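You operate a simulated robot arm through the tools that you are given. There is no shell and no other tool. Be economical: measure what you need, move in short steps, check, and stop when the job is done.

Carry out the task below with a simulated robot arm. There is one attempt and no reset: what you move stays moved.

TASK
Wind the clamped shuttle half full at tension 1.
Fine: blue knob to Half, black knob to 1; shut the guard before you switch on and start; leave the switch on.

It is judged by the outcome, as a careful person would: the job done as asked, and still so three seconds after it is handed in. It fails if anything else is knocked over, pushed out of place, dropped, spilled or broken.

THE ROBOT
A 7-joint arm with a two-finger parallel gripper, fixed in place. Base frame: the origin is at the foot of the arm, x ahead of it, y to its left, z up. Readings come in m, rad, newtons and seconds.
With the tool pointing down near the work surface it reaches from about 0.1 to 0.52 m from the base axis. Its first joint turns from -1.152 to 1.152 rad. Payload 2.5 kg.
The TCP is the grasp point between the finger pads, 0.023 m short of the fingertips. In the tool frame z runs along the fingers and y along their closing line. The gripper opens to 0.094 m. The fingers are 0.038 m wide and 0.01 m thick; the gripper's body (0.054 by 0.096 m) begins 0.039 m behind the TCP.
Orientation is that of the tool frame in the base frame, as a unit quaternion [w, x, y, z]. With the fingers straight down and closing along the base's y, the tool's x points along the base's -x, its y along +y and its z along -z.

THE INTERFACE
- The arm moves only by the tool drive_tool. Its argument "increments" is a list of rows, each an object of numbers (a shift or turn left out is 0, a gripper value left out holds the last): "gripper": the closure, from 0 (fully open) to 1 (shut); "tx", "ty", "tz": the shift along the tool's x, y, z in m; "rx", "ry", "rz": the turn, a rotation vector about the tool's x, y, z in rad. In form: [{"gripper": .., "tx": .., "ty": .., "tz": .., "rx": .., "ry": .., "rz": ..}, ...]. A call has 1 to 10 rows; each row shifts and turns the commanded pose from where the row before left it, along the tool's axes as they then stand. A row lasts 0.2 s, in which the tool goes at most 0.05 m and 0.15 rad; a call with a longer step from one row to the next is refused whole, and so is a gripper value outside its range. A pose out of reach is approached as far as the arm can. The call stops where the force on the tool passes 40 N (or 10 N more than at its start, if that is more) or the arm is blocked; 0.2 s more then pass. Each finger travels about 0.108 m/s and halts on what it meets, pressing with about 35 N; the grip force reading is that of the motor and also rises with nothing between the fingers. The clock runs only during rows and for 0.2 s after the last one: add rows that do not move to give the fingers time. It gives the time, the measured TCP pose, the force on the tool (base axes), the opening and the grip force at its end, in the units of the frame above (readings bear some noise), and new pictures: "show" is both (left out), scene, wrist or none.
- Cameras (640 x 400 px; columns grow to the right, rows downward): "scene" is fixed at [0.105, -0.4091, 0.5205]; the picture's right is [0.89, -0.45, 0.00], its down [-0.34, -0.68, -0.65] and it looks along [0.29, 0.58, -0.76] (base axes); focal length 214 px, centre (320, 200). "wrist" rides on the gripper at [0.086, 0.016, -0.074] in the tool frame; the picture's right is [-0.18, 0.98, 0.00], its down [-0.58, -0.11, -0.81] and it looks along [-0.79, -0.15, 0.59] (tool axes); focal length 243 px, centre (320, 200). There is no depth. A picture from a camera that has moved, and an enlarged one, comes with that camera's place and axes in the base frame and with its lens.
- enlarge(camera, box): a new picture of the part [left, top, right, bottom] of that camera's present view, enlarged. It takes no simulated time.
- finish_job(): hands the job in; it is judged then, once.

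Work in short steps. Places have to be worked out from the pictures, the camera data and where the tool is seen: move nearer, look again, correct. Check each grasp and each placing, and mend what went wrong. You have 120 turns and 170 pictures in all, those below and enlarged ones among them. Open the gripper and draw the arm clear of the work before you hand the job in, unless the task says otherwise; then end with one line.

The tools are called after ">>>" by a JSON object that holds its "api" and its "payload". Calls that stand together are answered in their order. drive_tool: Moves the arm, as the interface text tells. Its arguments: {"type":"object","properties":{"increments":{"type":"array","items":{"type":"object","properties":{"gripper":{"type":"number"},"tx":{"type":"number"},"ty":{"type":"number"},"tz":{"type":"number"},"rx":{"type":"number"},"ry":{"type":"number"},"rz":{"type":"number"}}}},"show":{"type":"string","enum":["both","scene","wrist","none"]}},"required":["increments"]} The other tools are called the same way: enlarge (camera, box) takes an enlarged picture of a part of a camera's view; finish_job () hands the job in.

At the start:

```text
time_s: 0.0
tcp_pos: [0.2899, -0.1736, 0.3517]
tool_rot: [-0.001, 0.001, 1.0, 0.0]
wrist_force: [-0.9, 0.1, 0.0]
width: 0.0941
grasp_force: 0.1
```

scene: 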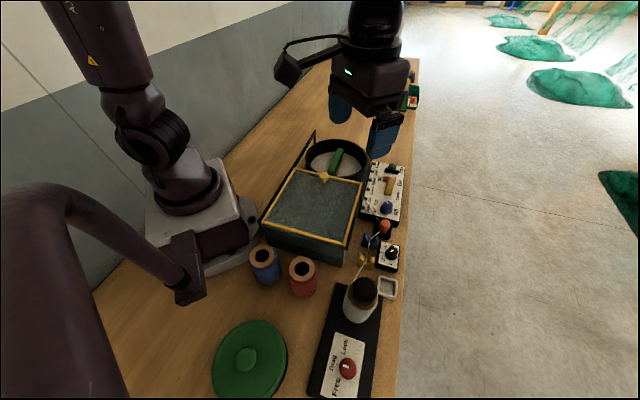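
wrist: 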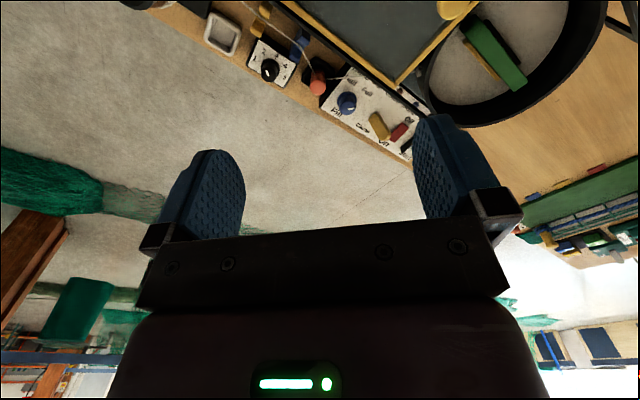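

The gripper hovers over the scene; I enlarge the machine controls first to identify them.

>>> {"api": "enlarge", "payload": {"camera": "scene", "box": [340, 150, 420, 210]}}

>>> {"api": "enlarge", "payload": {"camera": "scene", "box": [300, 200, 420, 400]}}

>>> {"api": "enlarge", "payload": {"camera": "wrist", "box": [180, 0, 440, 160]}}

>>> {"api": "enlarge", "payload": {"camera": "scene", "box": [240, 120, 420, 290]}}

```text
6.67 times, centred on (380, 180) of scene
camera zoom: at [0.105, -0.4091, 0.5205], right [0.89, -0.45, 0.0], down [-0.34, -0.68, -0.65], along [0.29, 0.58, -0.76], focal length 1430 px, centre (-80, 333)
```

zoom: 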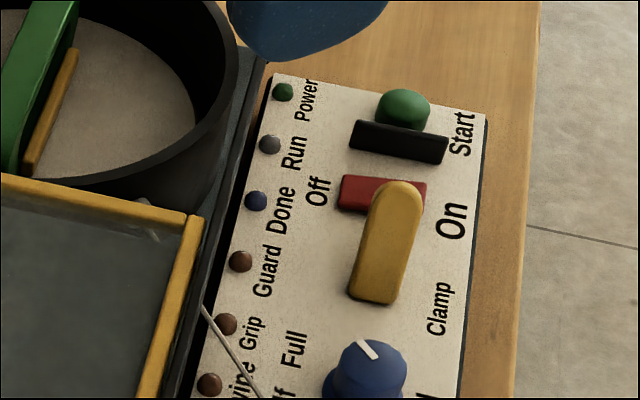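

```text
2.00 times, centred on (360, 300) of scene
camera zoom: at [0.105, -0.4091, 0.5205], right [0.89, -0.45, 0.0], down [-0.34, -0.68, -0.65], along [0.29, 0.58, -0.76], focal length 429 px, centre (240, 0)
```

zoom: 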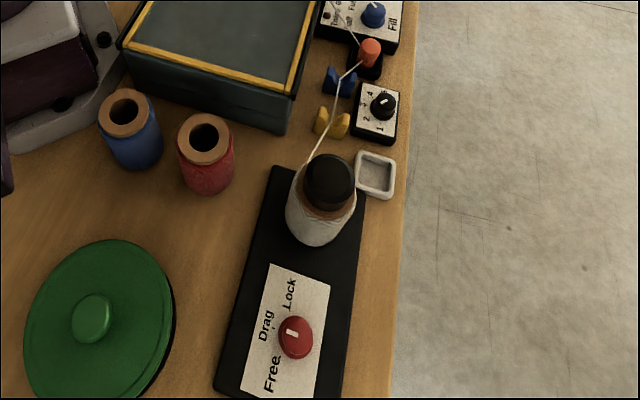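

```text
2.46 times, centred on (310, 80) of wrist
camera zoom: at [0.2034, -0.158, 0.4251], right [0.18, 0.98, 0.0], down [0.58, -0.11, 0.81], along [0.79, -0.15, -0.59], focal length 597 px, centre (345, 495)
```

zoom: 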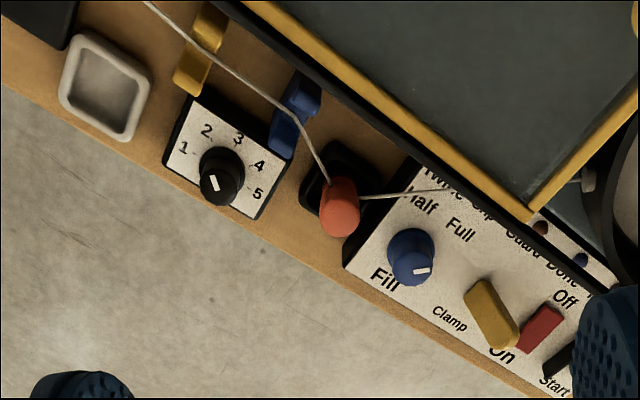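

```text
2.35 times, centred on (330, 205) of scene
camera zoom: at [0.105, -0.4091, 0.5205], right [0.89, -0.45, 0.0], down [-0.34, -0.68, -0.65], along [0.29, 0.58, -0.76], focal length 505 px, centre (296, 188)
```

zoom: 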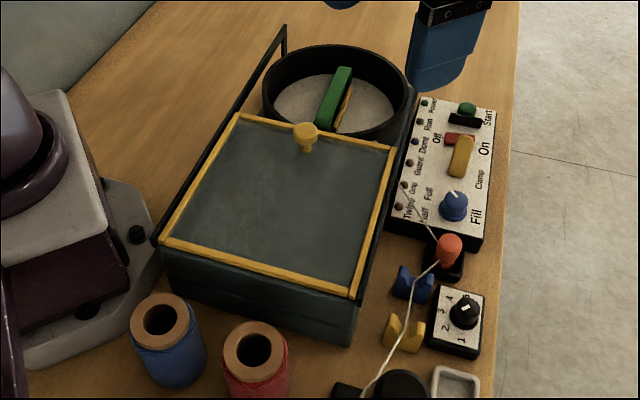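

Triangulating from both views puts the panel around x≈0.44, y≈-0.16, z≈0.04 — the table here seems near z≈0, not −0.21. I tilt the wrist so its camera looks down at the machine for better looks.

>>> {"api": "drive_tool", "payload": {"increments": [{"ry": 0.15}, {"ry": 0.15}, {"ry": 0.15}, {"ry": 0.15}, {}]}}

```text
time_s: 1.2
tcp_pos: [0.29, -0.1726, 0.352]
tool_rot: [-0.297, 0.0, 0.955, -0.001]
wrist_force: [0.3, -0.7, -0.7]
width: 0.0939
grasp_force: 0.2
camera wrist: at [0.2612, -0.1577, 0.4615], right [0.15, 0.98, -0.1], down [0.94, -0.11, 0.34], along [0.32, -0.15, -0.94], focal length 243 px, centre (320, 200)
```

scene: 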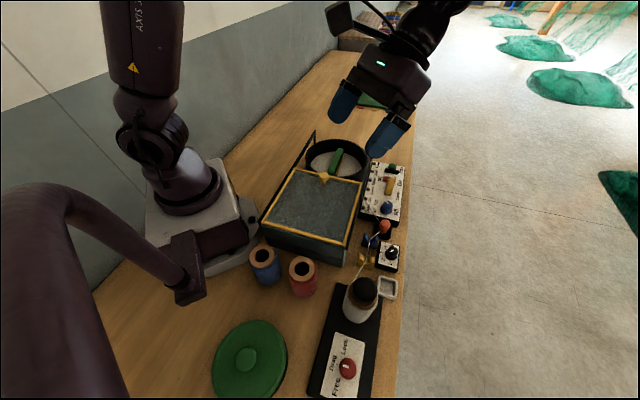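
wrist: 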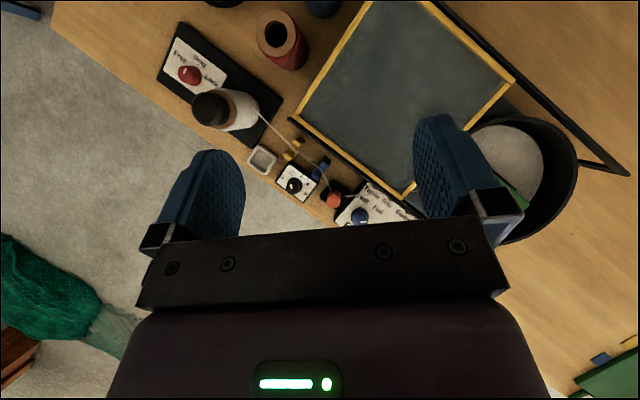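

Good overhead view. I enlarge several regions.

>>> {"api": "enlarge", "payload": {"camera": "wrist", "box": [240, 100, 440, 240]}}

>>> {"api": "enlarge", "payload": {"camera": "wrist", "box": [150, 0, 310, 130]}}

>>> {"api": "enlarge", "payload": {"camera": "scene", "box": [300, 120, 420, 230]}}

```text
2.86 times, centred on (340, 170) of wrist
camera zoom: at [0.2612, -0.1577, 0.4615], right [0.15, 0.98, -0.1], down [0.94, -0.11, 0.34], along [0.32, -0.15, -0.94], focal length 693 px, centre (263, 286)
```

zoom: 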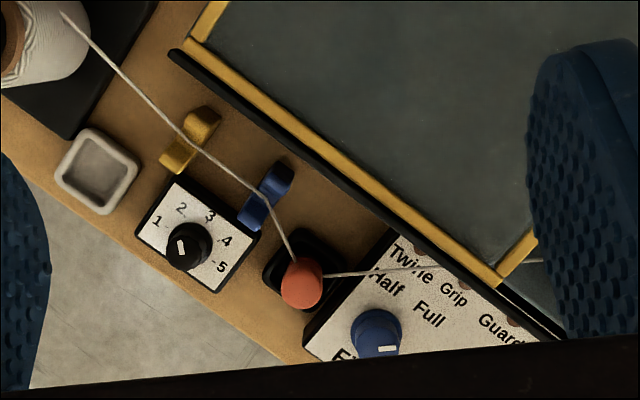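

```text
3.08 times, centred on (230, 65) of wrist
camera zoom: at [0.2612, -0.1577, 0.4615], right [0.15, 0.98, -0.1], down [0.94, -0.11, 0.34], along [0.32, -0.15, -0.94], focal length 746 px, centre (597, 615)
```

zoom: 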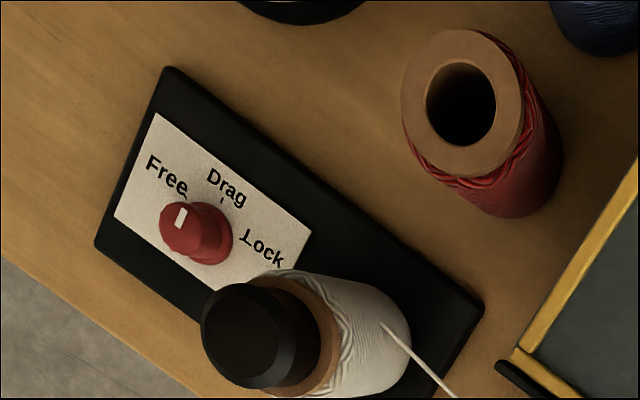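

```text
3.64 times, centred on (360, 175) of scene
camera zoom: at [0.105, -0.4091, 0.5205], right [0.89, -0.45, 0.0], down [-0.34, -0.68, -0.65], along [0.29, 0.58, -0.76], focal length 780 px, centre (174, 291)
```

zoom: 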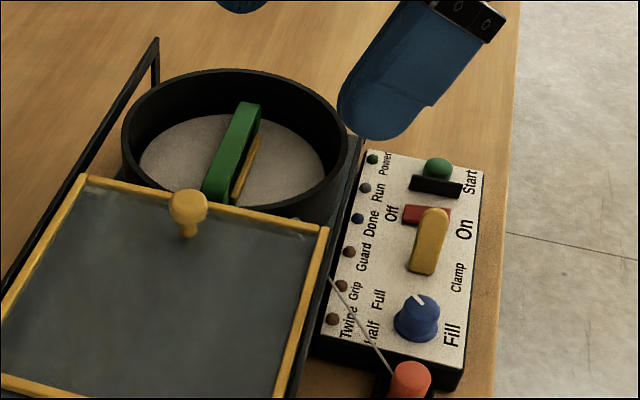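

The brake reads Free and the twine is threaded. I move the camera over the panel for a closer look at switch, knobs and start button.

>>> {"api": "drive_tool", "payload": {"increments": [{"tx": -0.038, "ty": 0.015, "tz": -0.011}, {"tx": -0.038, "ty": 0.015, "tz": -0.011}, {"tx": -0.038, "ty": 0.015, "tz": -0.011}, {"tx": -0.038, "ty": 0.015, "tz": -0.011}, {}], "show": "wrist"}}

```text
time_s: 2.4
tcp_pos: [0.4419, -0.1127, 0.3044]
tool_rot: [-0.295, 0.001, 0.955, 0.0]
wrist_force: [0.4, -0.4, -0.1]
width: 0.0941
grasp_force: 0.0
camera wrist: at [0.4119, -0.097, 0.4137], right [0.15, 0.98, -0.1], down [0.94, -0.11, 0.34], along [0.32, -0.15, -0.94], focal length 243 px, centre (320, 200)
```

wrist: 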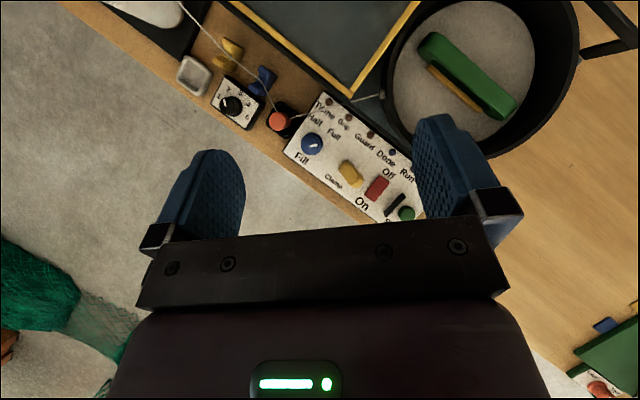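

>>> {"api": "enlarge", "payload": {"camera": "wrist", "box": [280, 90, 430, 225]}}

>>> {"api": "enlarge", "payload": {"camera": "wrist", "box": [170, 30, 310, 140]}}

>>> {"api": "enlarge", "payload": {"camera": "wrist", "box": [340, 0, 600, 160]}}

```text
2.96 times, centred on (355, 158) of wrist
camera zoom: at [0.4119, -0.097, 0.4137], right [0.15, 0.98, -0.1], down [0.94, -0.11, 0.34], along [0.32, -0.15, -0.94], focal length 719 px, centre (216, 326)
```

zoom: 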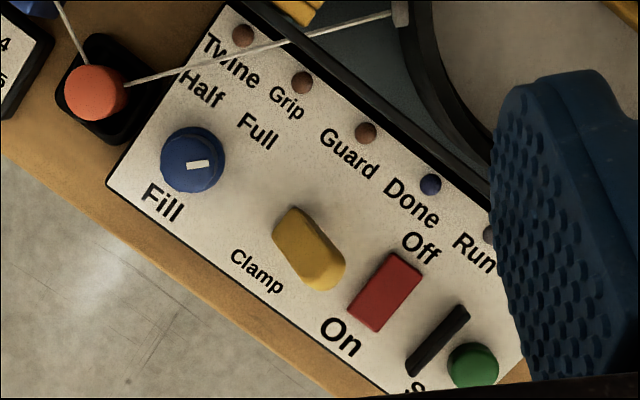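

```text
3.64 times, centred on (240, 85) of wrist
camera zoom: at [0.4119, -0.097, 0.4137], right [0.15, 0.98, -0.1], down [0.94, -0.11, 0.34], along [0.32, -0.15, -0.94], focal length 882 px, centre (611, 618)
```

zoom: 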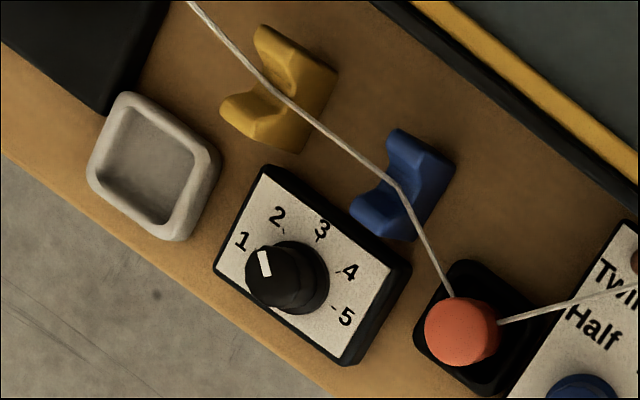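

```text
2.46 times, centred on (470, 80) of wrist
camera zoom: at [0.4119, -0.097, 0.4137], right [0.15, 0.98, -0.1], down [0.94, -0.11, 0.34], along [0.32, -0.15, -0.94], focal length 597 px, centre (-49, 495)
```

zoom: 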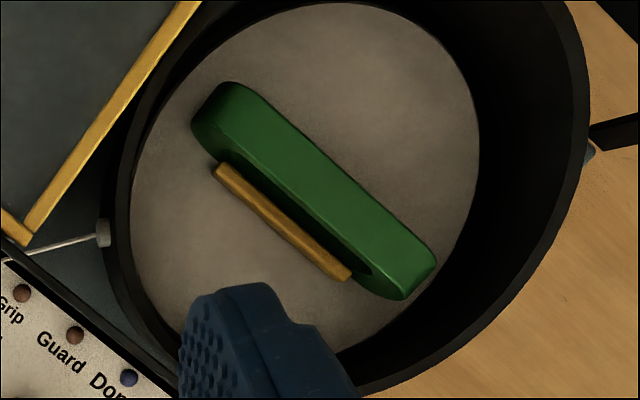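

Current settings: blue knob at Full, black knob at 2; both need about 45° anticlockwise. Machine axis is at ~45° in the base; I'll approach the black knob (≈0.374,-0.268,0.03) with the camera side turned toward the spool board. First untilt and move above it.

>>> {"api": "drive_tool", "payload": {"increments": [{"ry": -0.15}, {"ry": -0.15}, {"ry": -0.15}, {"ry": -0.15}, {"gripper": 0.45, "tx": 0.017, "ty": -0.039, "tz": 0.022}, {"tx": 0.017, "ty": -0.039, "tz": 0.022}, {"tx": 0.017, "ty": -0.039, "tz": 0.022}, {"tx": 0.017, "ty": -0.039, "tz": 0.022}, {}], "show": "none"}}

>>> {"api": "drive_tool", "payload": {"increments": [{"rz": -0.15}, {"rz": -0.15}, {"rz": -0.15}, {"rz": -0.15}, {"rz": -0.15}, {}]}}

```text
time_s: 4.4
tcp_pos: [0.3707, -0.2706, 0.214]
tool_rot: [0.0, -0.001, 1.0, 0.0]
wrist_force: [0.0, 0.4, 0.2]
width: 0.0515
grasp_force: 0.1
```

```text
time_s: 5.8
tcp_pos: [0.3714, -0.2703, 0.2145]
tool_rot: [0.0, -0.367, 0.93, 0.001]
wrist_force: [0.3, 0.1, 0.3]
width: 0.0516
grasp_force: 0.0
camera wrist: at [0.2976, -0.3173, 0.2876], right [-0.54, 0.84, 0.0], down [0.5, 0.32, 0.81], along [0.68, 0.43, -0.59], focal length 243 px, centre (320, 200)
```

scene: 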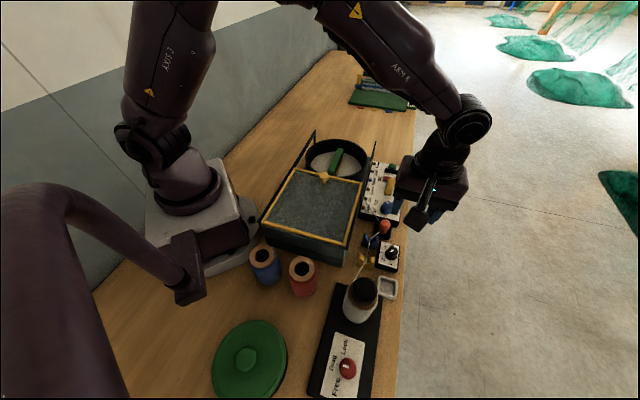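
wrist: 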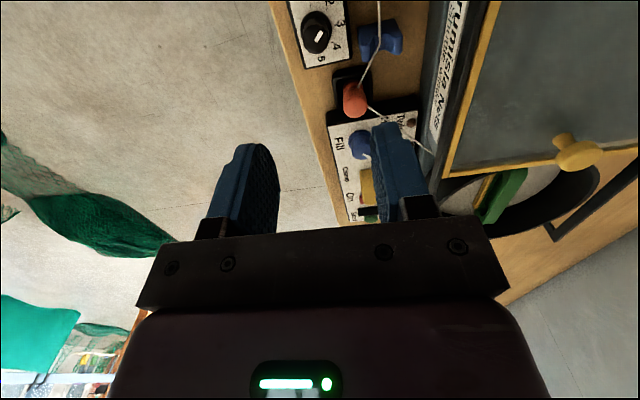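

The knob refines to ≈(0.374,-0.273). I descend to just above it and look.

>>> {"api": "drive_tool", "payload": {"increments": [{"tz": 0.035, "ty": -0.003}, {"tz": 0.035}, {"tz": 0.035}, {"tz": 0.035}, {}]}}

```text
time_s: 7.0
tcp_pos: [0.375, -0.2712, 0.0731]
tool_rot: [0.0, -0.367, 0.93, 0.0]
wrist_force: [0.3, -0.3, 0.4]
width: 0.0518
grasp_force: 0.0
camera wrist: at [0.2993, -0.3188, 0.1475], right [-0.54, 0.84, 0.0], down [0.5, 0.32, 0.81], along [0.68, 0.43, -0.59], focal length 243 px, centre (320, 200)
```

scene: 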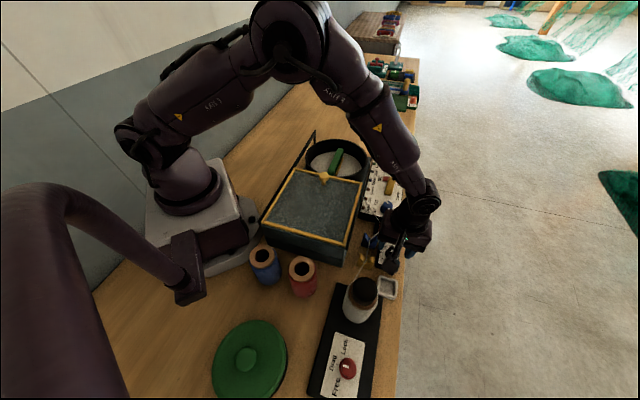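
wrist: 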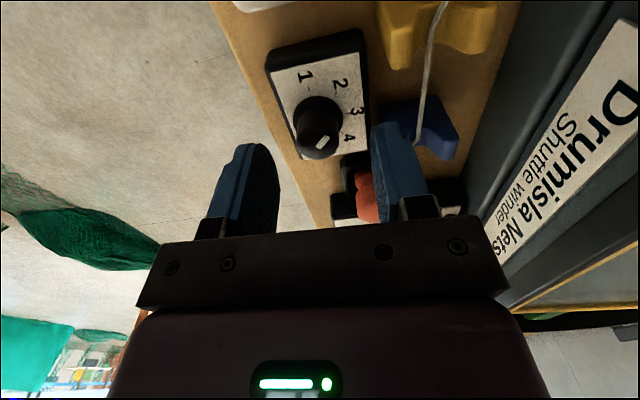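

I enlarge the knob to check the pointer.

>>> {"api": "enlarge", "payload": {"camera": "wrist", "box": [250, 30, 400, 170]}}

```text
2.86 times, centred on (325, 100) of wrist
camera zoom: at [0.2993, -0.3188, 0.1475], right [-0.54, 0.84, 0.0], down [0.5, 0.32, 0.81], along [0.68, 0.43, -0.59], focal length 693 px, centre (306, 486)
```

zoom: 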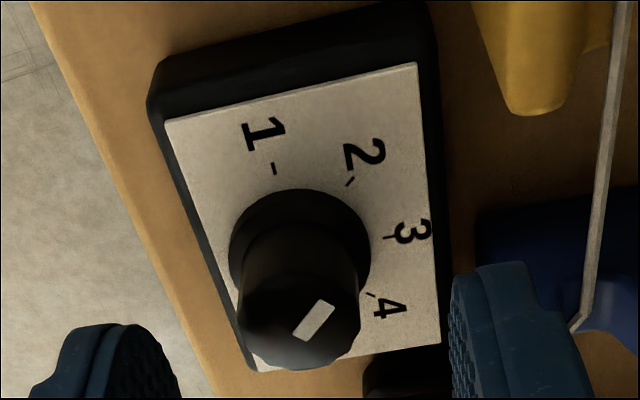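

Pointer confirmed at 2. Knob axis ≈(0.378,-0.270), top ≈0.04. I descend so the tips straddle it, then close.

>>> {"api": "drive_tool", "payload": {"increments": [{"tz": 0.016, "tx": -0.003}, {"tz": 0.014}, {}, {"gripper": 0.9}, {}, {}]}}

```text
time_s: 7.9
tcp_pos: [0.3772, -0.27, 0.0506]
tool_rot: [0.001, -0.366, 0.931, -0.001]
wrist_force: [6.8, -7.4, 4.9]
width: 0.0256
grasp_force: 18.0
stopped in row 4: the force on the tool passed its limit (the readings are from after the stop); the commanded pose is now the measured one
camera wrist: at [0.3026, -0.3178, 0.122], right [-0.54, 0.84, 0.0], down [0.5, 0.32, 0.81], along [0.68, 0.43, -0.59], focal length 243 px, centre (320, 200)
```

scene: 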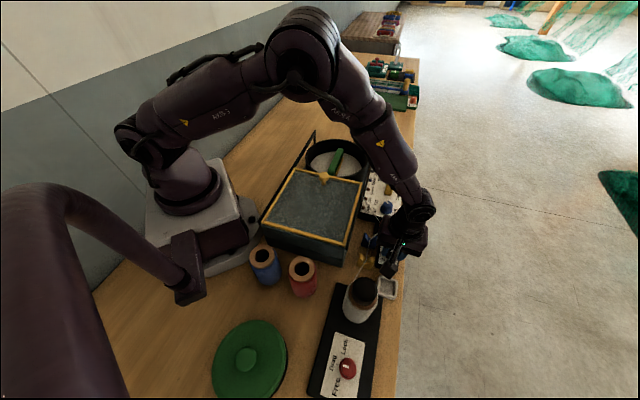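
wrist: 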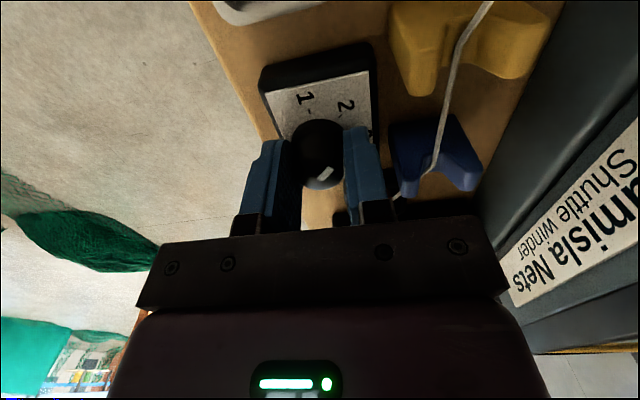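

The fingers hold the knob (width 25.6 mm). I turn it anticlockwise in small steps.

>>> {"api": "drive_tool", "payload": {"increments": [{"gripper": 0.9}, {"rz": -0.12}, {"rz": -0.12}, {"rz": -0.12}, {}], "show": "wrist"}}

```text
time_s: 9.1
tcp_pos: [0.3765, -0.2714, 0.0494]
tool_rot: [0.0, -0.529, 0.849, 0.001]
wrist_force: [6.2, -9.0, 21.9]
width: 0.0247
grasp_force: 44.6
camera wrist: at [0.324, -0.341, 0.1226], right [-0.8, 0.6, 0.0], down [0.36, 0.47, 0.81], along [0.48, 0.65, -0.59], focal length 243 px, centre (320, 200)
```

wrist: 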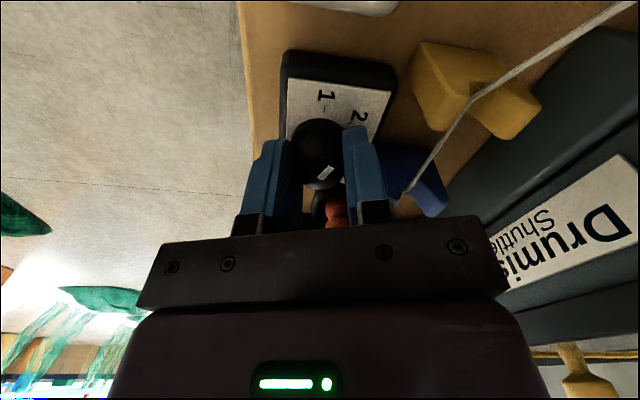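

The pointer moves with the gripper (21° so far). I continue.

>>> {"api": "drive_tool", "payload": {"increments": [{"rz": -0.13}, {"rz": -0.13}, {"rz": -0.13}, {}], "show": "wrist"}}

>>> {"api": "enlarge", "payload": {"camera": "wrist", "box": [260, 50, 400, 200]}}

```text
time_s: 10.1
tcp_pos: [0.3763, -0.27, 0.0492]
tool_rot: [-0.001, -0.683, 0.73, 0.0]
wrist_force: [-0.4, -7.0, 33.6]
width: 0.0248
grasp_force: 45.1
camera wrist: at [0.3542, -0.3556, 0.1226], right [-0.97, 0.25, 0.0], down [0.15, 0.57, 0.81], along [0.2, 0.78, -0.59], focal length 243 px, centre (320, 200)
```

wrist: 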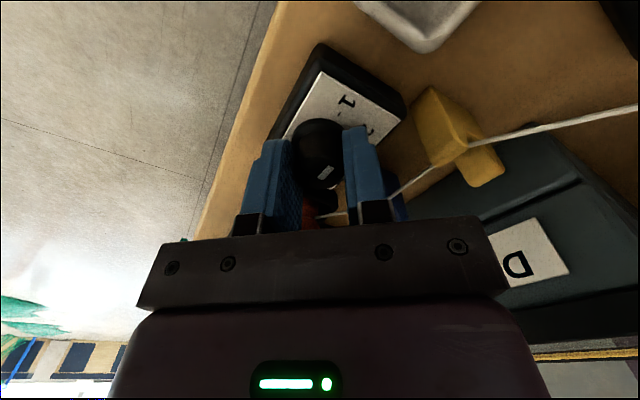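

```text
2.67 times, centred on (330, 125) of wrist
camera zoom: at [0.3542, -0.3556, 0.1226], right [-0.97, 0.25, 0.0], down [0.15, 0.57, 0.81], along [0.2, 0.78, -0.59], focal length 647 px, centre (293, 400)
```

zoom: 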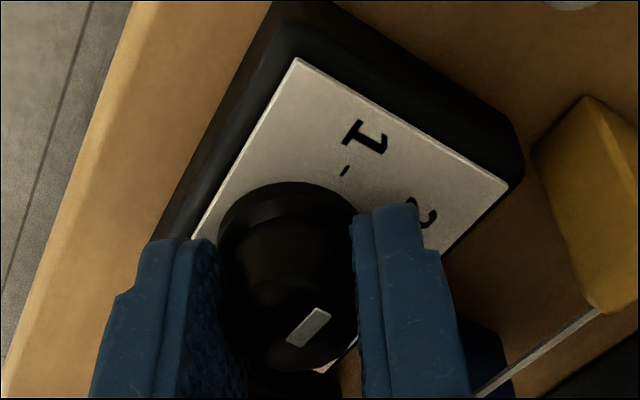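

Turned ~42°. I release and lift to see the pointer clear of the fingers.

>>> {"api": "drive_tool", "payload": {"increments": [{"gripper": 0.45}, {}, {"tz": -0.02}, {"tz": -0.03}, {"tz": -0.03}, {}], "show": "wrist"}}

>>> {"api": "enlarge", "payload": {"camera": "wrist", "box": [240, 0, 400, 150]}}

```text
time_s: 11.5
tcp_pos: [0.3746, -0.2696, 0.1265]
tool_rot: [0.0, -0.682, 0.731, 0.004]
wrist_force: [0.1, -0.4, 0.1]
width: 0.0518
grasp_force: 0.0
camera wrist: at [0.3529, -0.3554, 0.1998], right [-0.97, 0.25, 0.01], down [0.15, 0.57, 0.81], along [0.2, 0.78, -0.59], focal length 243 px, centre (320, 200)
```

wrist: 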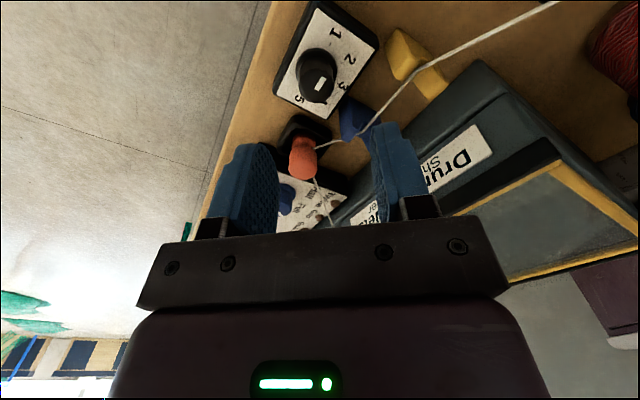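

```text
2.67 times, centred on (320, 75) of wrist
camera zoom: at [0.3529, -0.3554, 0.1998], right [-0.97, 0.25, 0.01], down [0.15, 0.57, 0.81], along [0.2, 0.78, -0.59], focal length 647 px, centre (320, 533)
```

zoom: 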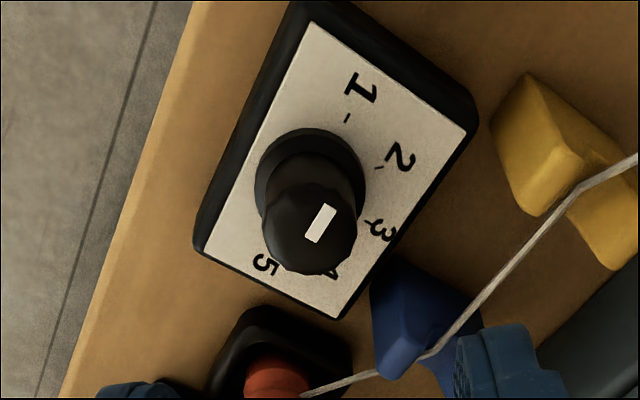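

Black knob now points at 1. Next the blue knob at ≈(0.445,-0.155): rotate the wrist back and move above it.

>>> {"api": "drive_tool", "payload": {"increments": [{"rz": 0.15}, {"rz": 0.15}, {"rz": 0.15}, {"rz": 0.15}, {"rz": 0.14}, {"tx": -0.033, "ty": 0.009}, {"tx": -0.033, "ty": 0.009}, {"tx": -0.033, "ty": 0.009}, {"tx": -0.032, "ty": 0.008}, {}], "show": "wrist"}}

>>> {"api": "enlarge", "payload": {"camera": "wrist", "box": [220, 0, 420, 140]}}

```text
time_s: 13.7
tcp_pos: [0.448, -0.152, 0.1275]
tool_rot: [-0.003, -0.371, 0.929, 0.003]
wrist_force: [0.1, 0.5, -1.1]
width: 0.0519
grasp_force: 0.1
camera wrist: at [0.3736, -0.201, 0.2001], right [-0.54, 0.84, 0.01], down [0.5, 0.32, 0.8], along [0.67, 0.44, -0.59], focal length 243 px, centre (320, 200)
```

wrist: 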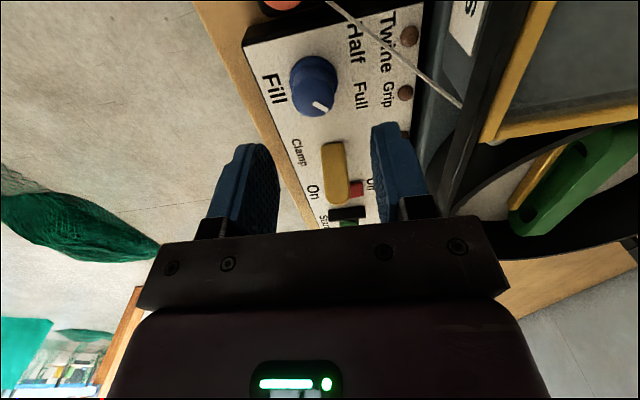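

```text
2.86 times, centred on (320, 70) of wrist
camera zoom: at [0.3736, -0.201, 0.2001], right [-0.54, 0.84, 0.01], down [0.5, 0.32, 0.8], along [0.67, 0.44, -0.59], focal length 693 px, centre (320, 571)
```

zoom: 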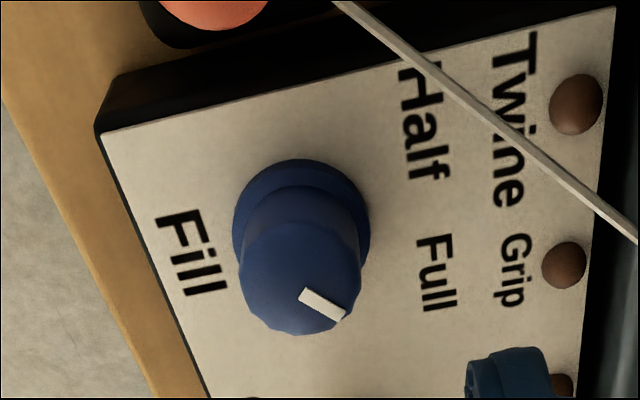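

I look closely for tick marks near Half/Full.

>>> {"api": "enlarge", "payload": {"camera": "wrist", "box": [280, 10, 400, 120]}}

```text
3.64 times, centred on (340, 65) of wrist
camera zoom: at [0.3736, -0.201, 0.2001], right [-0.54, 0.84, 0.01], down [0.5, 0.32, 0.8], along [0.67, 0.44, -0.59], focal length 882 px, centre (247, 691)
```

zoom: 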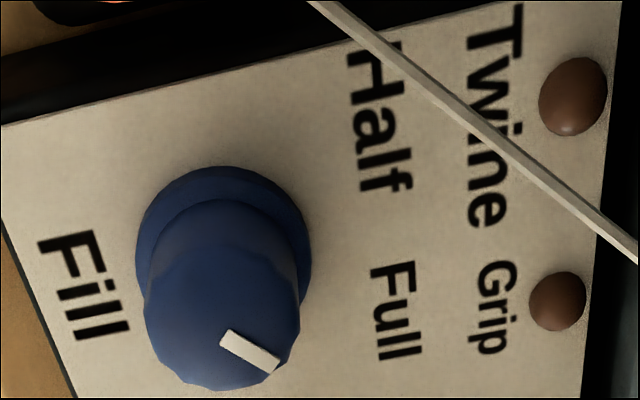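

No ticks; measured pointer ≈85° in base, Full label ≈106°, Half ≈162°. Descend around the knob axis (≈0.453,-0.154) and check.

>>> {"api": "drive_tool", "payload": {"increments": [{"tx": -0.002, "ty": -0.004, "tz": 0.02}, {"tz": 0.025}, {"tz": 0.015}, {"tz": 0.01}, {}]}}

```text
time_s: 14.9
tcp_pos: [0.4507, -0.1541, 0.0566]
tool_rot: [-0.002, -0.372, 0.928, 0.003]
wrist_force: [0.5, -0.2, 0.2]
width: 0.0519
grasp_force: 0.1
camera wrist: at [0.3774, -0.2026, 0.131], right [-0.55, 0.84, 0.01], down [0.5, 0.32, 0.8], along [0.67, 0.44, -0.59], focal length 243 px, centre (320, 200)
```

scene: 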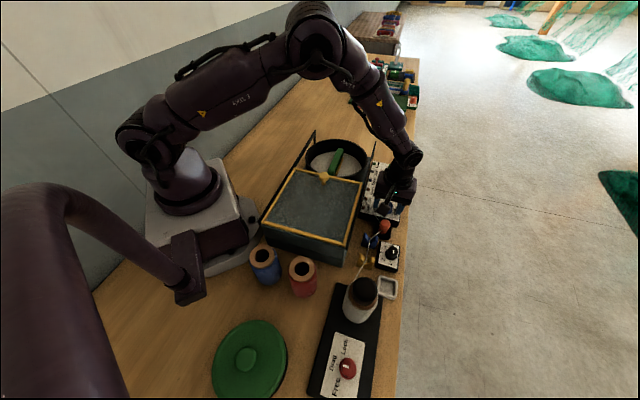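
wrist: 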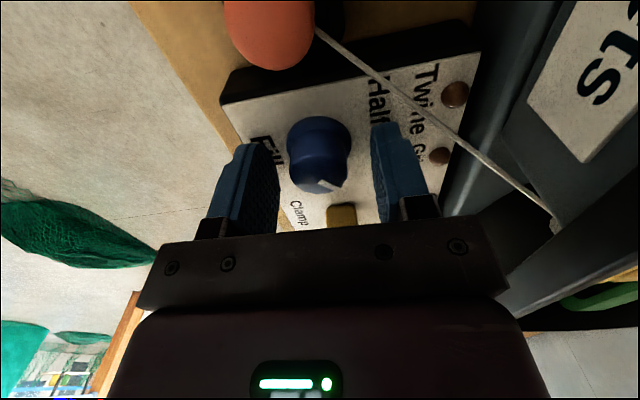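

Knob is centred between fingers. Close and turn anticlockwise a first portion.

>>> {"api": "drive_tool", "payload": {"increments": [{"gripper": 0.7}, {"gripper": 0.85}, {}, {"rz": -0.12}, {"rz": -0.12}, {"rz": -0.12}, {"rz": -0.12}, {}], "show": "wrist"}}

```text
time_s: 16.3
tcp_pos: [0.4509, -0.1539, 0.0589]
tool_rot: [-0.002, -0.531, 0.847, 0.004]
wrist_force: [-7.8, 2.6, 14.1]
width: 0.0288
grasp_force: 45.1
stopped in row 7: the force on the tool passed its limit (the readings are from after the stop); the commanded pose is now the measured one
camera wrist: at [0.3986, -0.2251, 0.1328], right [-0.8, 0.6, 0.01], down [0.36, 0.47, 0.81], along [0.48, 0.65, -0.59], focal length 243 px, centre (320, 200)
```

wrist: 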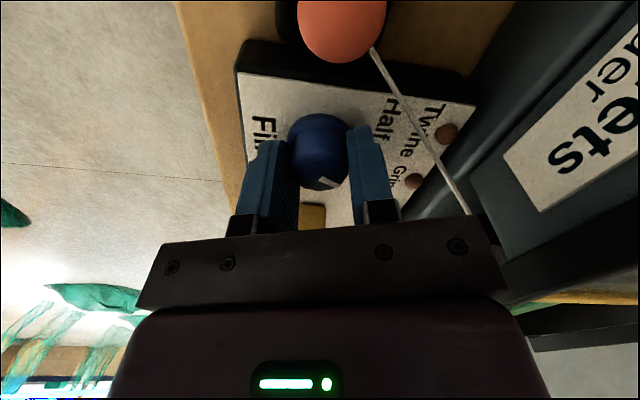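

Turned ~20°, stopped on a force excursion as the pads settle. Continue with smaller steps.

>>> {"api": "drive_tool", "payload": {"increments": [{"rz": -0.08}, {"rz": -0.08}, {"rz": -0.08}, {"rz": -0.08}, {"rz": -0.08}, {}], "show": "wrist"}}

```text
time_s: 17.2
tcp_pos: [0.45, -0.1537, 0.0605]
tool_rot: [-0.003, -0.634, 0.774, 0.005]
wrist_force: [-8.1, 2.2, 13.4]
width: 0.0281
grasp_force: 45.0
stopped in row 4: the force on the tool passed its limit (the readings are from after the stop); the commanded pose is now the measured one
camera wrist: at [0.4179, -0.2359, 0.1335], right [-0.93, 0.37, 0.01], down [0.23, 0.55, 0.81], along [0.3, 0.75, -0.59], focal length 243 px, centre (320, 200)
```

wrist: 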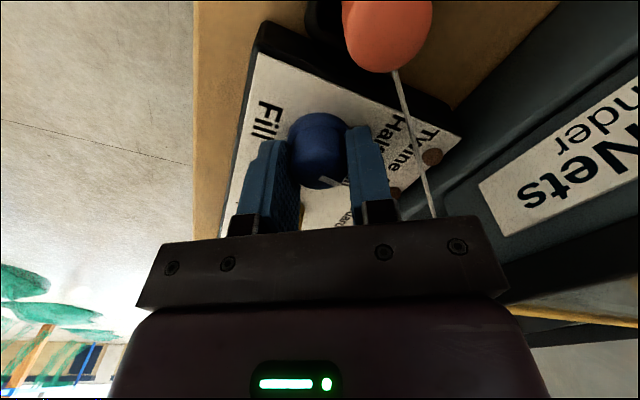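

About 35° turned; the grip is creeping up the knob, so I release, lift slightly and check the pointer.

>>> {"api": "drive_tool", "payload": {"increments": [{"gripper": 0.48}, {}, {"tz": -0.03}, {"tz": -0.04}, {}], "show": "wrist"}}

>>> {"api": "enlarge", "payload": {"camera": "wrist", "box": [230, 0, 430, 140]}}

```text
time_s: 18.4
tcp_pos: [0.45, -0.1554, 0.1294]
tool_rot: [-0.003, -0.634, 0.773, 0.004]
wrist_force: [-0.7, -0.8, 0.0]
width: 0.049
grasp_force: 0.0
camera wrist: at [0.4182, -0.2381, 0.2022], right [-0.93, 0.37, 0.01], down [0.23, 0.55, 0.81], along [0.3, 0.75, -0.59], focal length 243 px, centre (320, 200)
```

wrist: 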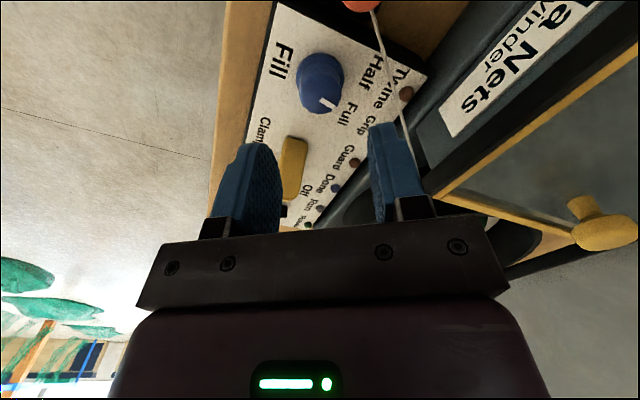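

```text
2.86 times, centred on (330, 70) of wrist
camera zoom: at [0.4182, -0.2381, 0.2022], right [-0.93, 0.37, 0.01], down [0.23, 0.55, 0.81], along [0.3, 0.75, -0.59], focal length 693 px, centre (291, 571)
```

zoom: 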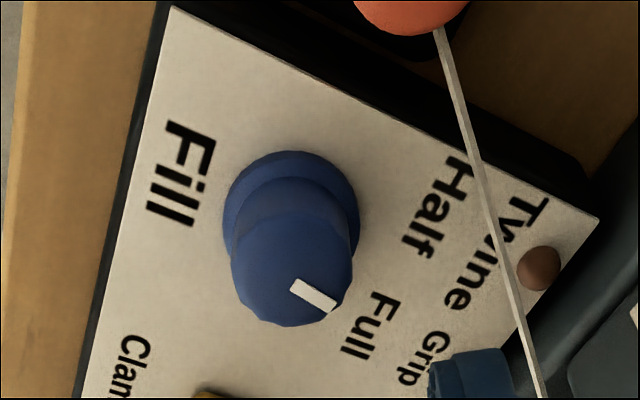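

Pointer is now at ≈125° (between Full and Half), and there is no snapping; Half needs ≈40° more. I rotate the empty gripper back and regrasp.

>>> {"api": "drive_tool", "payload": {"increments": [{"rz": 0.12}, {"rz": 0.12}, {"rz": 0.11, "tz": 0.02}, {"tz": 0.03}, {"tz": 0.024}, {}, {"gripper": 0.65}, {"gripper": 0.73}, {}], "show": "wrist"}}

```text
time_s: 20.4
tcp_pos: [0.4513, -0.1546, 0.057]
tool_rot: [-0.001, -0.49, 0.872, 0.003]
wrist_force: [-2.4, -0.6, 15.8]
width: 0.0308
grasp_force: 44.6
camera wrist: at [0.3917, -0.2207, 0.1308], right [-0.74, 0.67, 0.01], down [0.4, 0.44, 0.81], along [0.54, 0.6, -0.59], focal length 243 px, centre (320, 200)
```

wrist: 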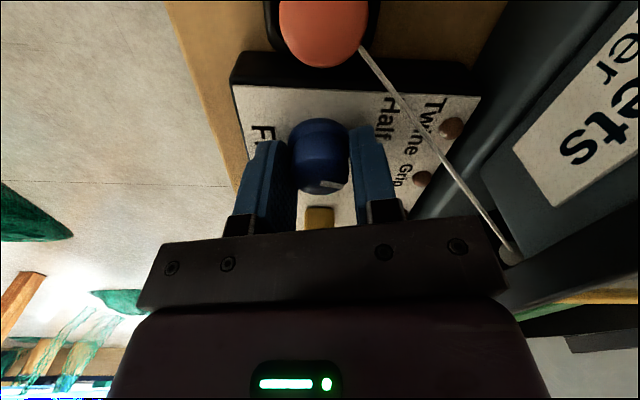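

Gripped again. Turn ~43° in small steps.

>>> {"api": "drive_tool", "payload": {"increments": [{"rz": -0.09}, {"rz": -0.09}, {"rz": -0.09}, {"rz": -0.09}, {"rz": -0.09}, {"rz": -0.09}, {"rz": -0.09}, {"rz": -0.09}, {}], "show": "wrist"}}

```text
time_s: 21.3
tcp_pos: [0.4496, -0.1551, 0.0581]
tool_rot: [-0.003, -0.617, 0.787, 0.004]
wrist_force: [-8.1, 1.3, 15.9]
width: 0.0293
grasp_force: 45.5
stopped in row 4: the force on the tool passed its limit (the readings are from after the stop); the commanded pose is now the measured one
camera wrist: at [0.4144, -0.2353, 0.1317], right [-0.91, 0.41, 0.01], down [0.25, 0.54, 0.81], along [0.33, 0.74, -0.59], focal length 243 px, centre (320, 200)
```

wrist: 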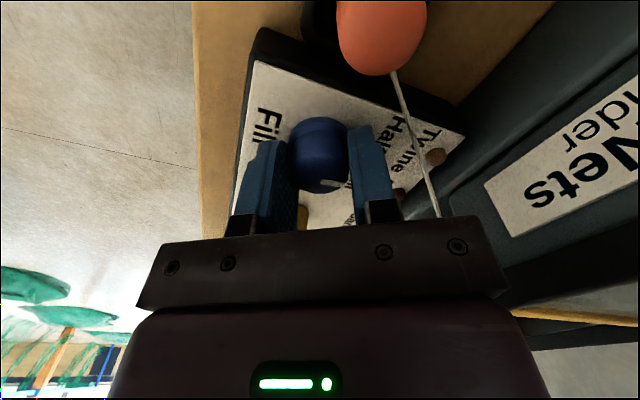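

17° more; continue.

>>> {"api": "drive_tool", "payload": {"increments": [{"rz": -0.07}, {"rz": -0.07}, {"rz": -0.07}, {"rz": -0.07}, {"rz": -0.07}, {"rz": -0.07}, {}], "show": "wrist"}}

```text
time_s: 22.1
tcp_pos: [0.4499, -0.1538, 0.0589]
tool_rot: [-0.004, -0.681, 0.732, 0.005]
wrist_force: [-8.0, 2.6, 13.9]
width: 0.0292
grasp_force: 45.1
stopped in row 3: the force on the tool passed its limit (the readings are from after the stop); the commanded pose is now the measured one
camera wrist: at [0.4284, -0.2403, 0.1324], right [-0.97, 0.25, 0.01], down [0.16, 0.57, 0.81], along [0.2, 0.78, -0.59], focal length 243 px, centre (320, 200)
```

wrist: 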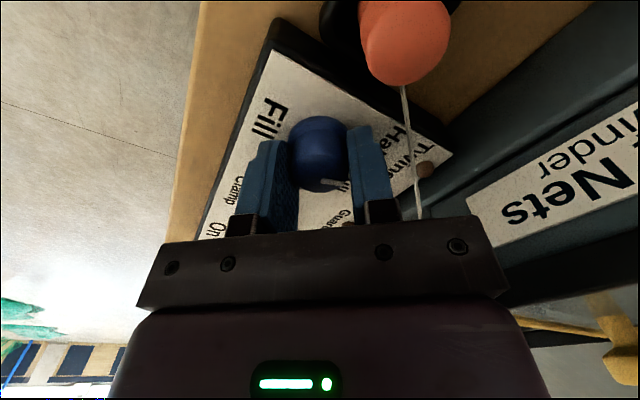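

Need ~15° more. Continue gently.

>>> {"api": "drive_tool", "payload": {"increments": [{"rz": -0.06}, {"rz": -0.06}, {"rz": -0.06}, {"rz": -0.06}, {"rz": -0.05}, {}], "show": "wrist"}}

```text
time_s: 23.5
tcp_pos: [0.4502, -0.1542, 0.059]
tool_rot: [0.003, 0.78, -0.625, -0.005]
wrist_force: [-17.4, 6.5, 29.4]
width: 0.0291
grasp_force: 45.4
camera wrist: at [0.4538, -0.2432, 0.1321], right [-1.0, -0.03, 0.01], down [-0.01, 0.59, 0.81], along [-0.04, 0.81, -0.59], focal length 243 px, centre (320, 200)
```

wrist: 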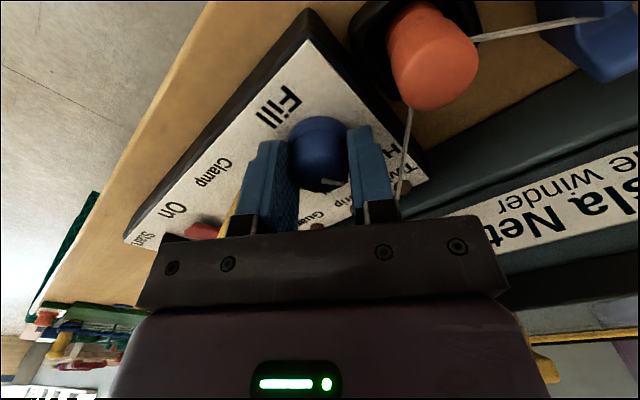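

Total ≈44° in this grasp. Release with only a small opening (the twine is close to one finger) and lift.

>>> {"api": "drive_tool", "payload": {"increments": [{"gripper": 0.6}, {}, {"tz": -0.015}, {"tz": -0.03}, {"tz": -0.03}, {}]}}

>>> {"api": "enlarge", "payload": {"camera": "wrist", "box": [230, 0, 430, 140]}}

```text
time_s: 24.9
tcp_pos: [0.4498, -0.1527, 0.1333]
tool_rot: [0.003, 0.78, -0.626, -0.005]
wrist_force: [0.3, 0.5, -0.3]
width: 0.0371
grasp_force: 0.0
camera wrist: at [0.4531, -0.2424, 0.2056], right [-1.0, -0.03, 0.01], down [-0.01, 0.59, 0.81], along [-0.03, 0.81, -0.59], focal length 243 px, centre (320, 200)
```

scene: 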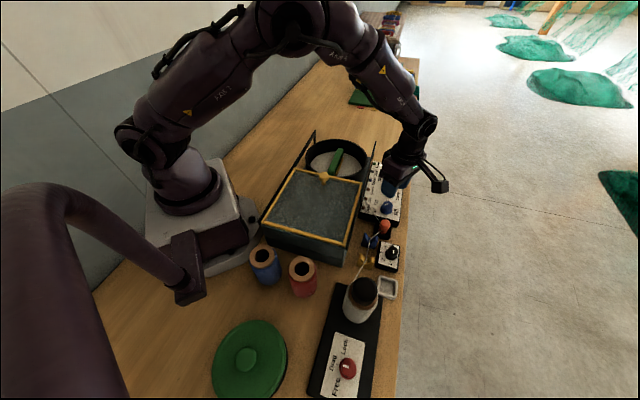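
wrist: 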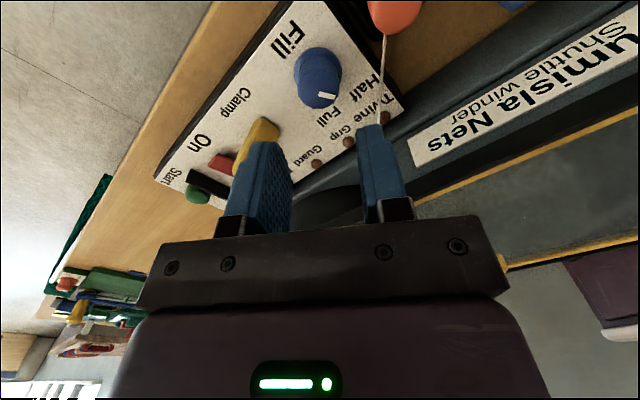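

```text
2.86 times, centred on (330, 70) of wrist
camera zoom: at [0.4531, -0.2424, 0.2056], right [-1.0, -0.03, 0.01], down [-0.01, 0.59, 0.81], along [-0.03, 0.81, -0.59], focal length 693 px, centre (291, 571)
```

zoom: 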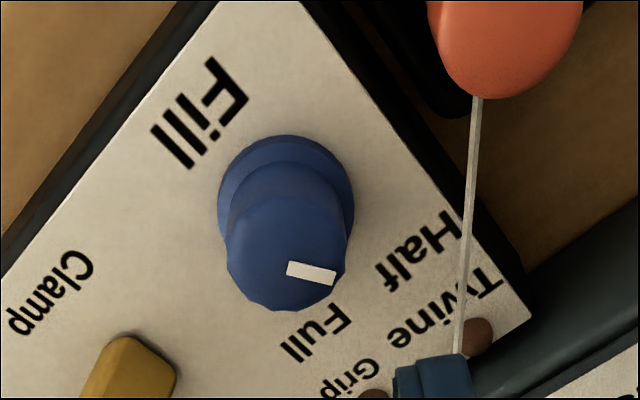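

Pointer reads ≈170°, i.e. ~35° left of straight-up; by symmetry with the initial Full setting (~-48°), Half is probably nearer 45°. I regrasp and nudge it ~9° more, feeling for a stop.

>>> {"api": "drive_tool", "payload": {"increments": [{"tz": 0.03}, {"tz": 0.03}, {"tz": 0.016, "ty": 0.0}, {}, {"gripper": 0.75}, {}, {"rz": -0.06}, {"rz": -0.06}, {"rz": -0.05}, {}], "show": "wrist"}}

```text
time_s: 27.1
tcp_pos: [0.4491, -0.1536, 0.0586]
tool_rot: [0.003, 0.831, -0.557, -0.007]
wrist_force: [-20.8, 4.5, 27.5]
width: 0.0308
grasp_force: 44.9
camera wrist: at [0.4683, -0.2409, 0.1299], right [-0.98, -0.2, 0.01], down [-0.11, 0.58, 0.81], along [-0.17, 0.79, -0.59], focal length 243 px, centre (320, 200)
```

wrist: 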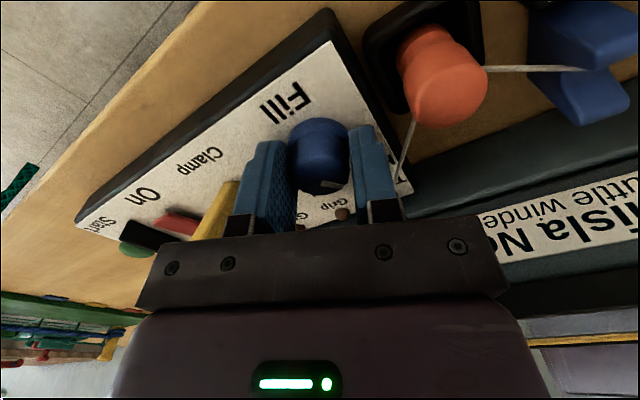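

Turned 10° more with no stop. Release slightly and lift to verify.

>>> {"api": "drive_tool", "payload": {"increments": [{"gripper": 0.62}, {}, {"tz": -0.015}, {"tz": -0.03}, {"tz": -0.04}, {}], "show": "wrist"}}

>>> {"api": "enlarge", "payload": {"camera": "wrist", "box": [230, 0, 430, 140]}}

```text
time_s: 28.5
tcp_pos: [0.4507, -0.1559, 0.1411]
tool_rot: [0.002, 0.831, -0.557, -0.006]
wrist_force: [-0.2, 0.3, 0.2]
width: 0.0358
grasp_force: 0.0
camera wrist: at [0.4694, -0.242, 0.2146], right [-0.98, -0.2, 0.01], down [-0.11, 0.58, 0.81], along [-0.17, 0.79, -0.59], focal length 243 px, centre (320, 200)
```

wrist: 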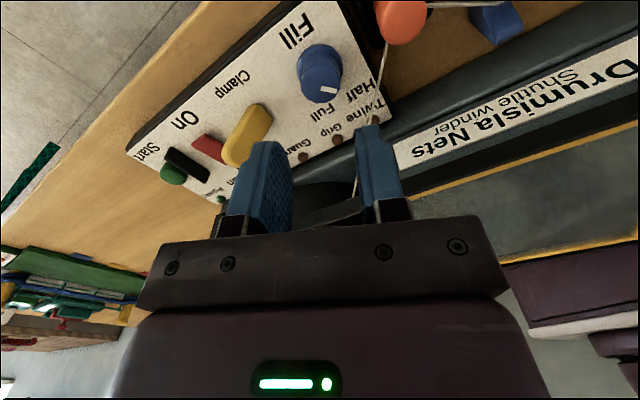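

```text
2.86 times, centred on (330, 70) of wrist
camera zoom: at [0.4694, -0.242, 0.2146], right [-0.98, -0.2, 0.01], down [-0.11, 0.58, 0.81], along [-0.17, 0.79, -0.59], focal length 693 px, centre (291, 571)
```

zoom: 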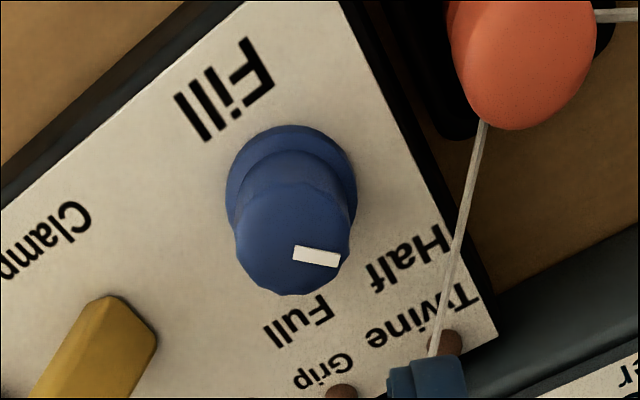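

Pointer now at ≈180° (45° left), aimed at Half. Next the guard: lift, and turn so the fingers close along the slide direction.

>>> {"api": "drive_tool", "payload": {"increments": [{"tz": -0.045}, {"tz": -0.045, "rz": -0.1}, {"tz": -0.045, "rz": -0.1}, {"tz": -0.02, "rz": -0.1}, {"rz": -0.1, "gripper": 0.3}, {}]}}

```text
time_s: 29.9
tcp_pos: [0.454, -0.1555, 0.2997]
tool_rot: [0.0, 0.925, -0.38, -0.006]
wrist_force: [-0.4, 0.0, 0.0]
width: 0.0658
grasp_force: 0.2
camera wrist: at [0.5041, -0.2285, 0.3701], right [-0.82, -0.57, 0.01], down [-0.33, 0.48, 0.81], along [-0.47, 0.66, -0.58], focal length 243 px, centre (320, 200)
```

scene: 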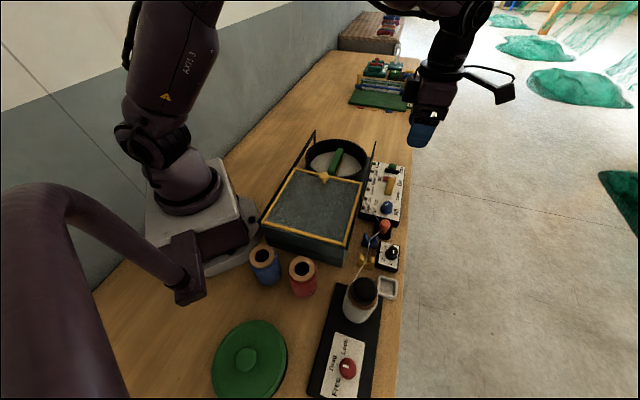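
wrist: 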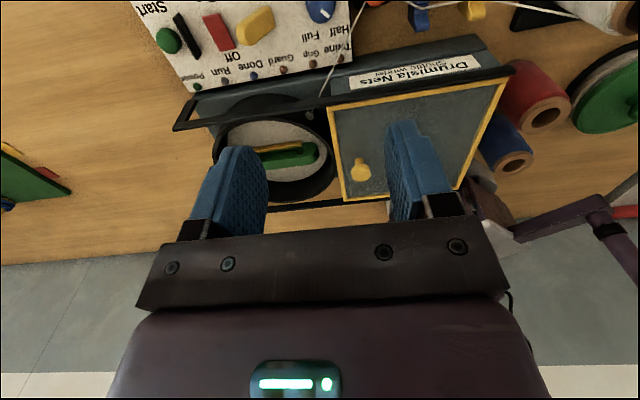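

Guard knob triangulates to ≈(0.299,-0.044,0.126); the rails run along (0.7,0.71) for ≈0.2 m. Move above it.

>>> {"api": "drive_tool", "payload": {"increments": [{"tx": -0.038, "ty": 0.006}, {"tx": -0.038, "ty": 0.006}, {"tx": -0.038, "ty": 0.006}, {"tx": -0.038, "ty": 0.006}, {"tx": -0.037, "ty": 0.005}, {"tz": 0.04}, {"tz": 0.04}, {}]}}

```text
time_s: 31.7
tcp_pos: [0.2972, -0.041, 0.2201]
tool_rot: [0.002, 0.925, -0.381, -0.006]
wrist_force: [0.3, 0.7, 0.0]
width: 0.0659
grasp_force: 0.0
camera wrist: at [0.3482, -0.1148, 0.2915], right [-0.82, -0.57, 0.01], down [-0.33, 0.49, 0.81], along [-0.46, 0.67, -0.58], focal length 243 px, centre (320, 200)
```

scene: 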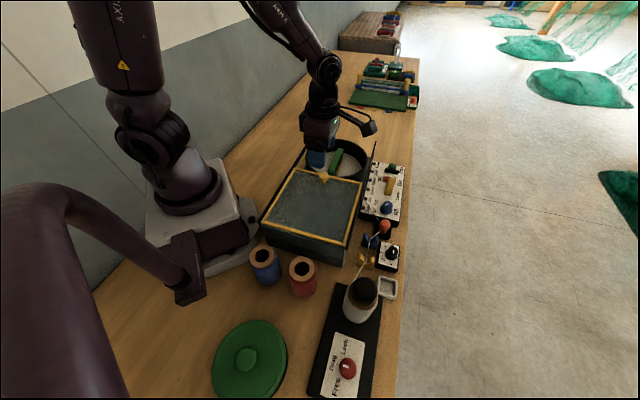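
wrist: 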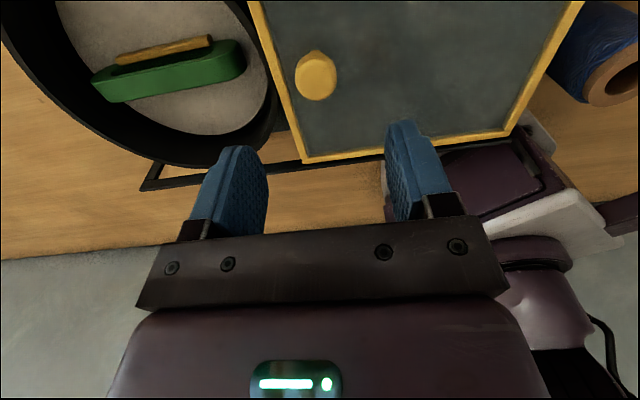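

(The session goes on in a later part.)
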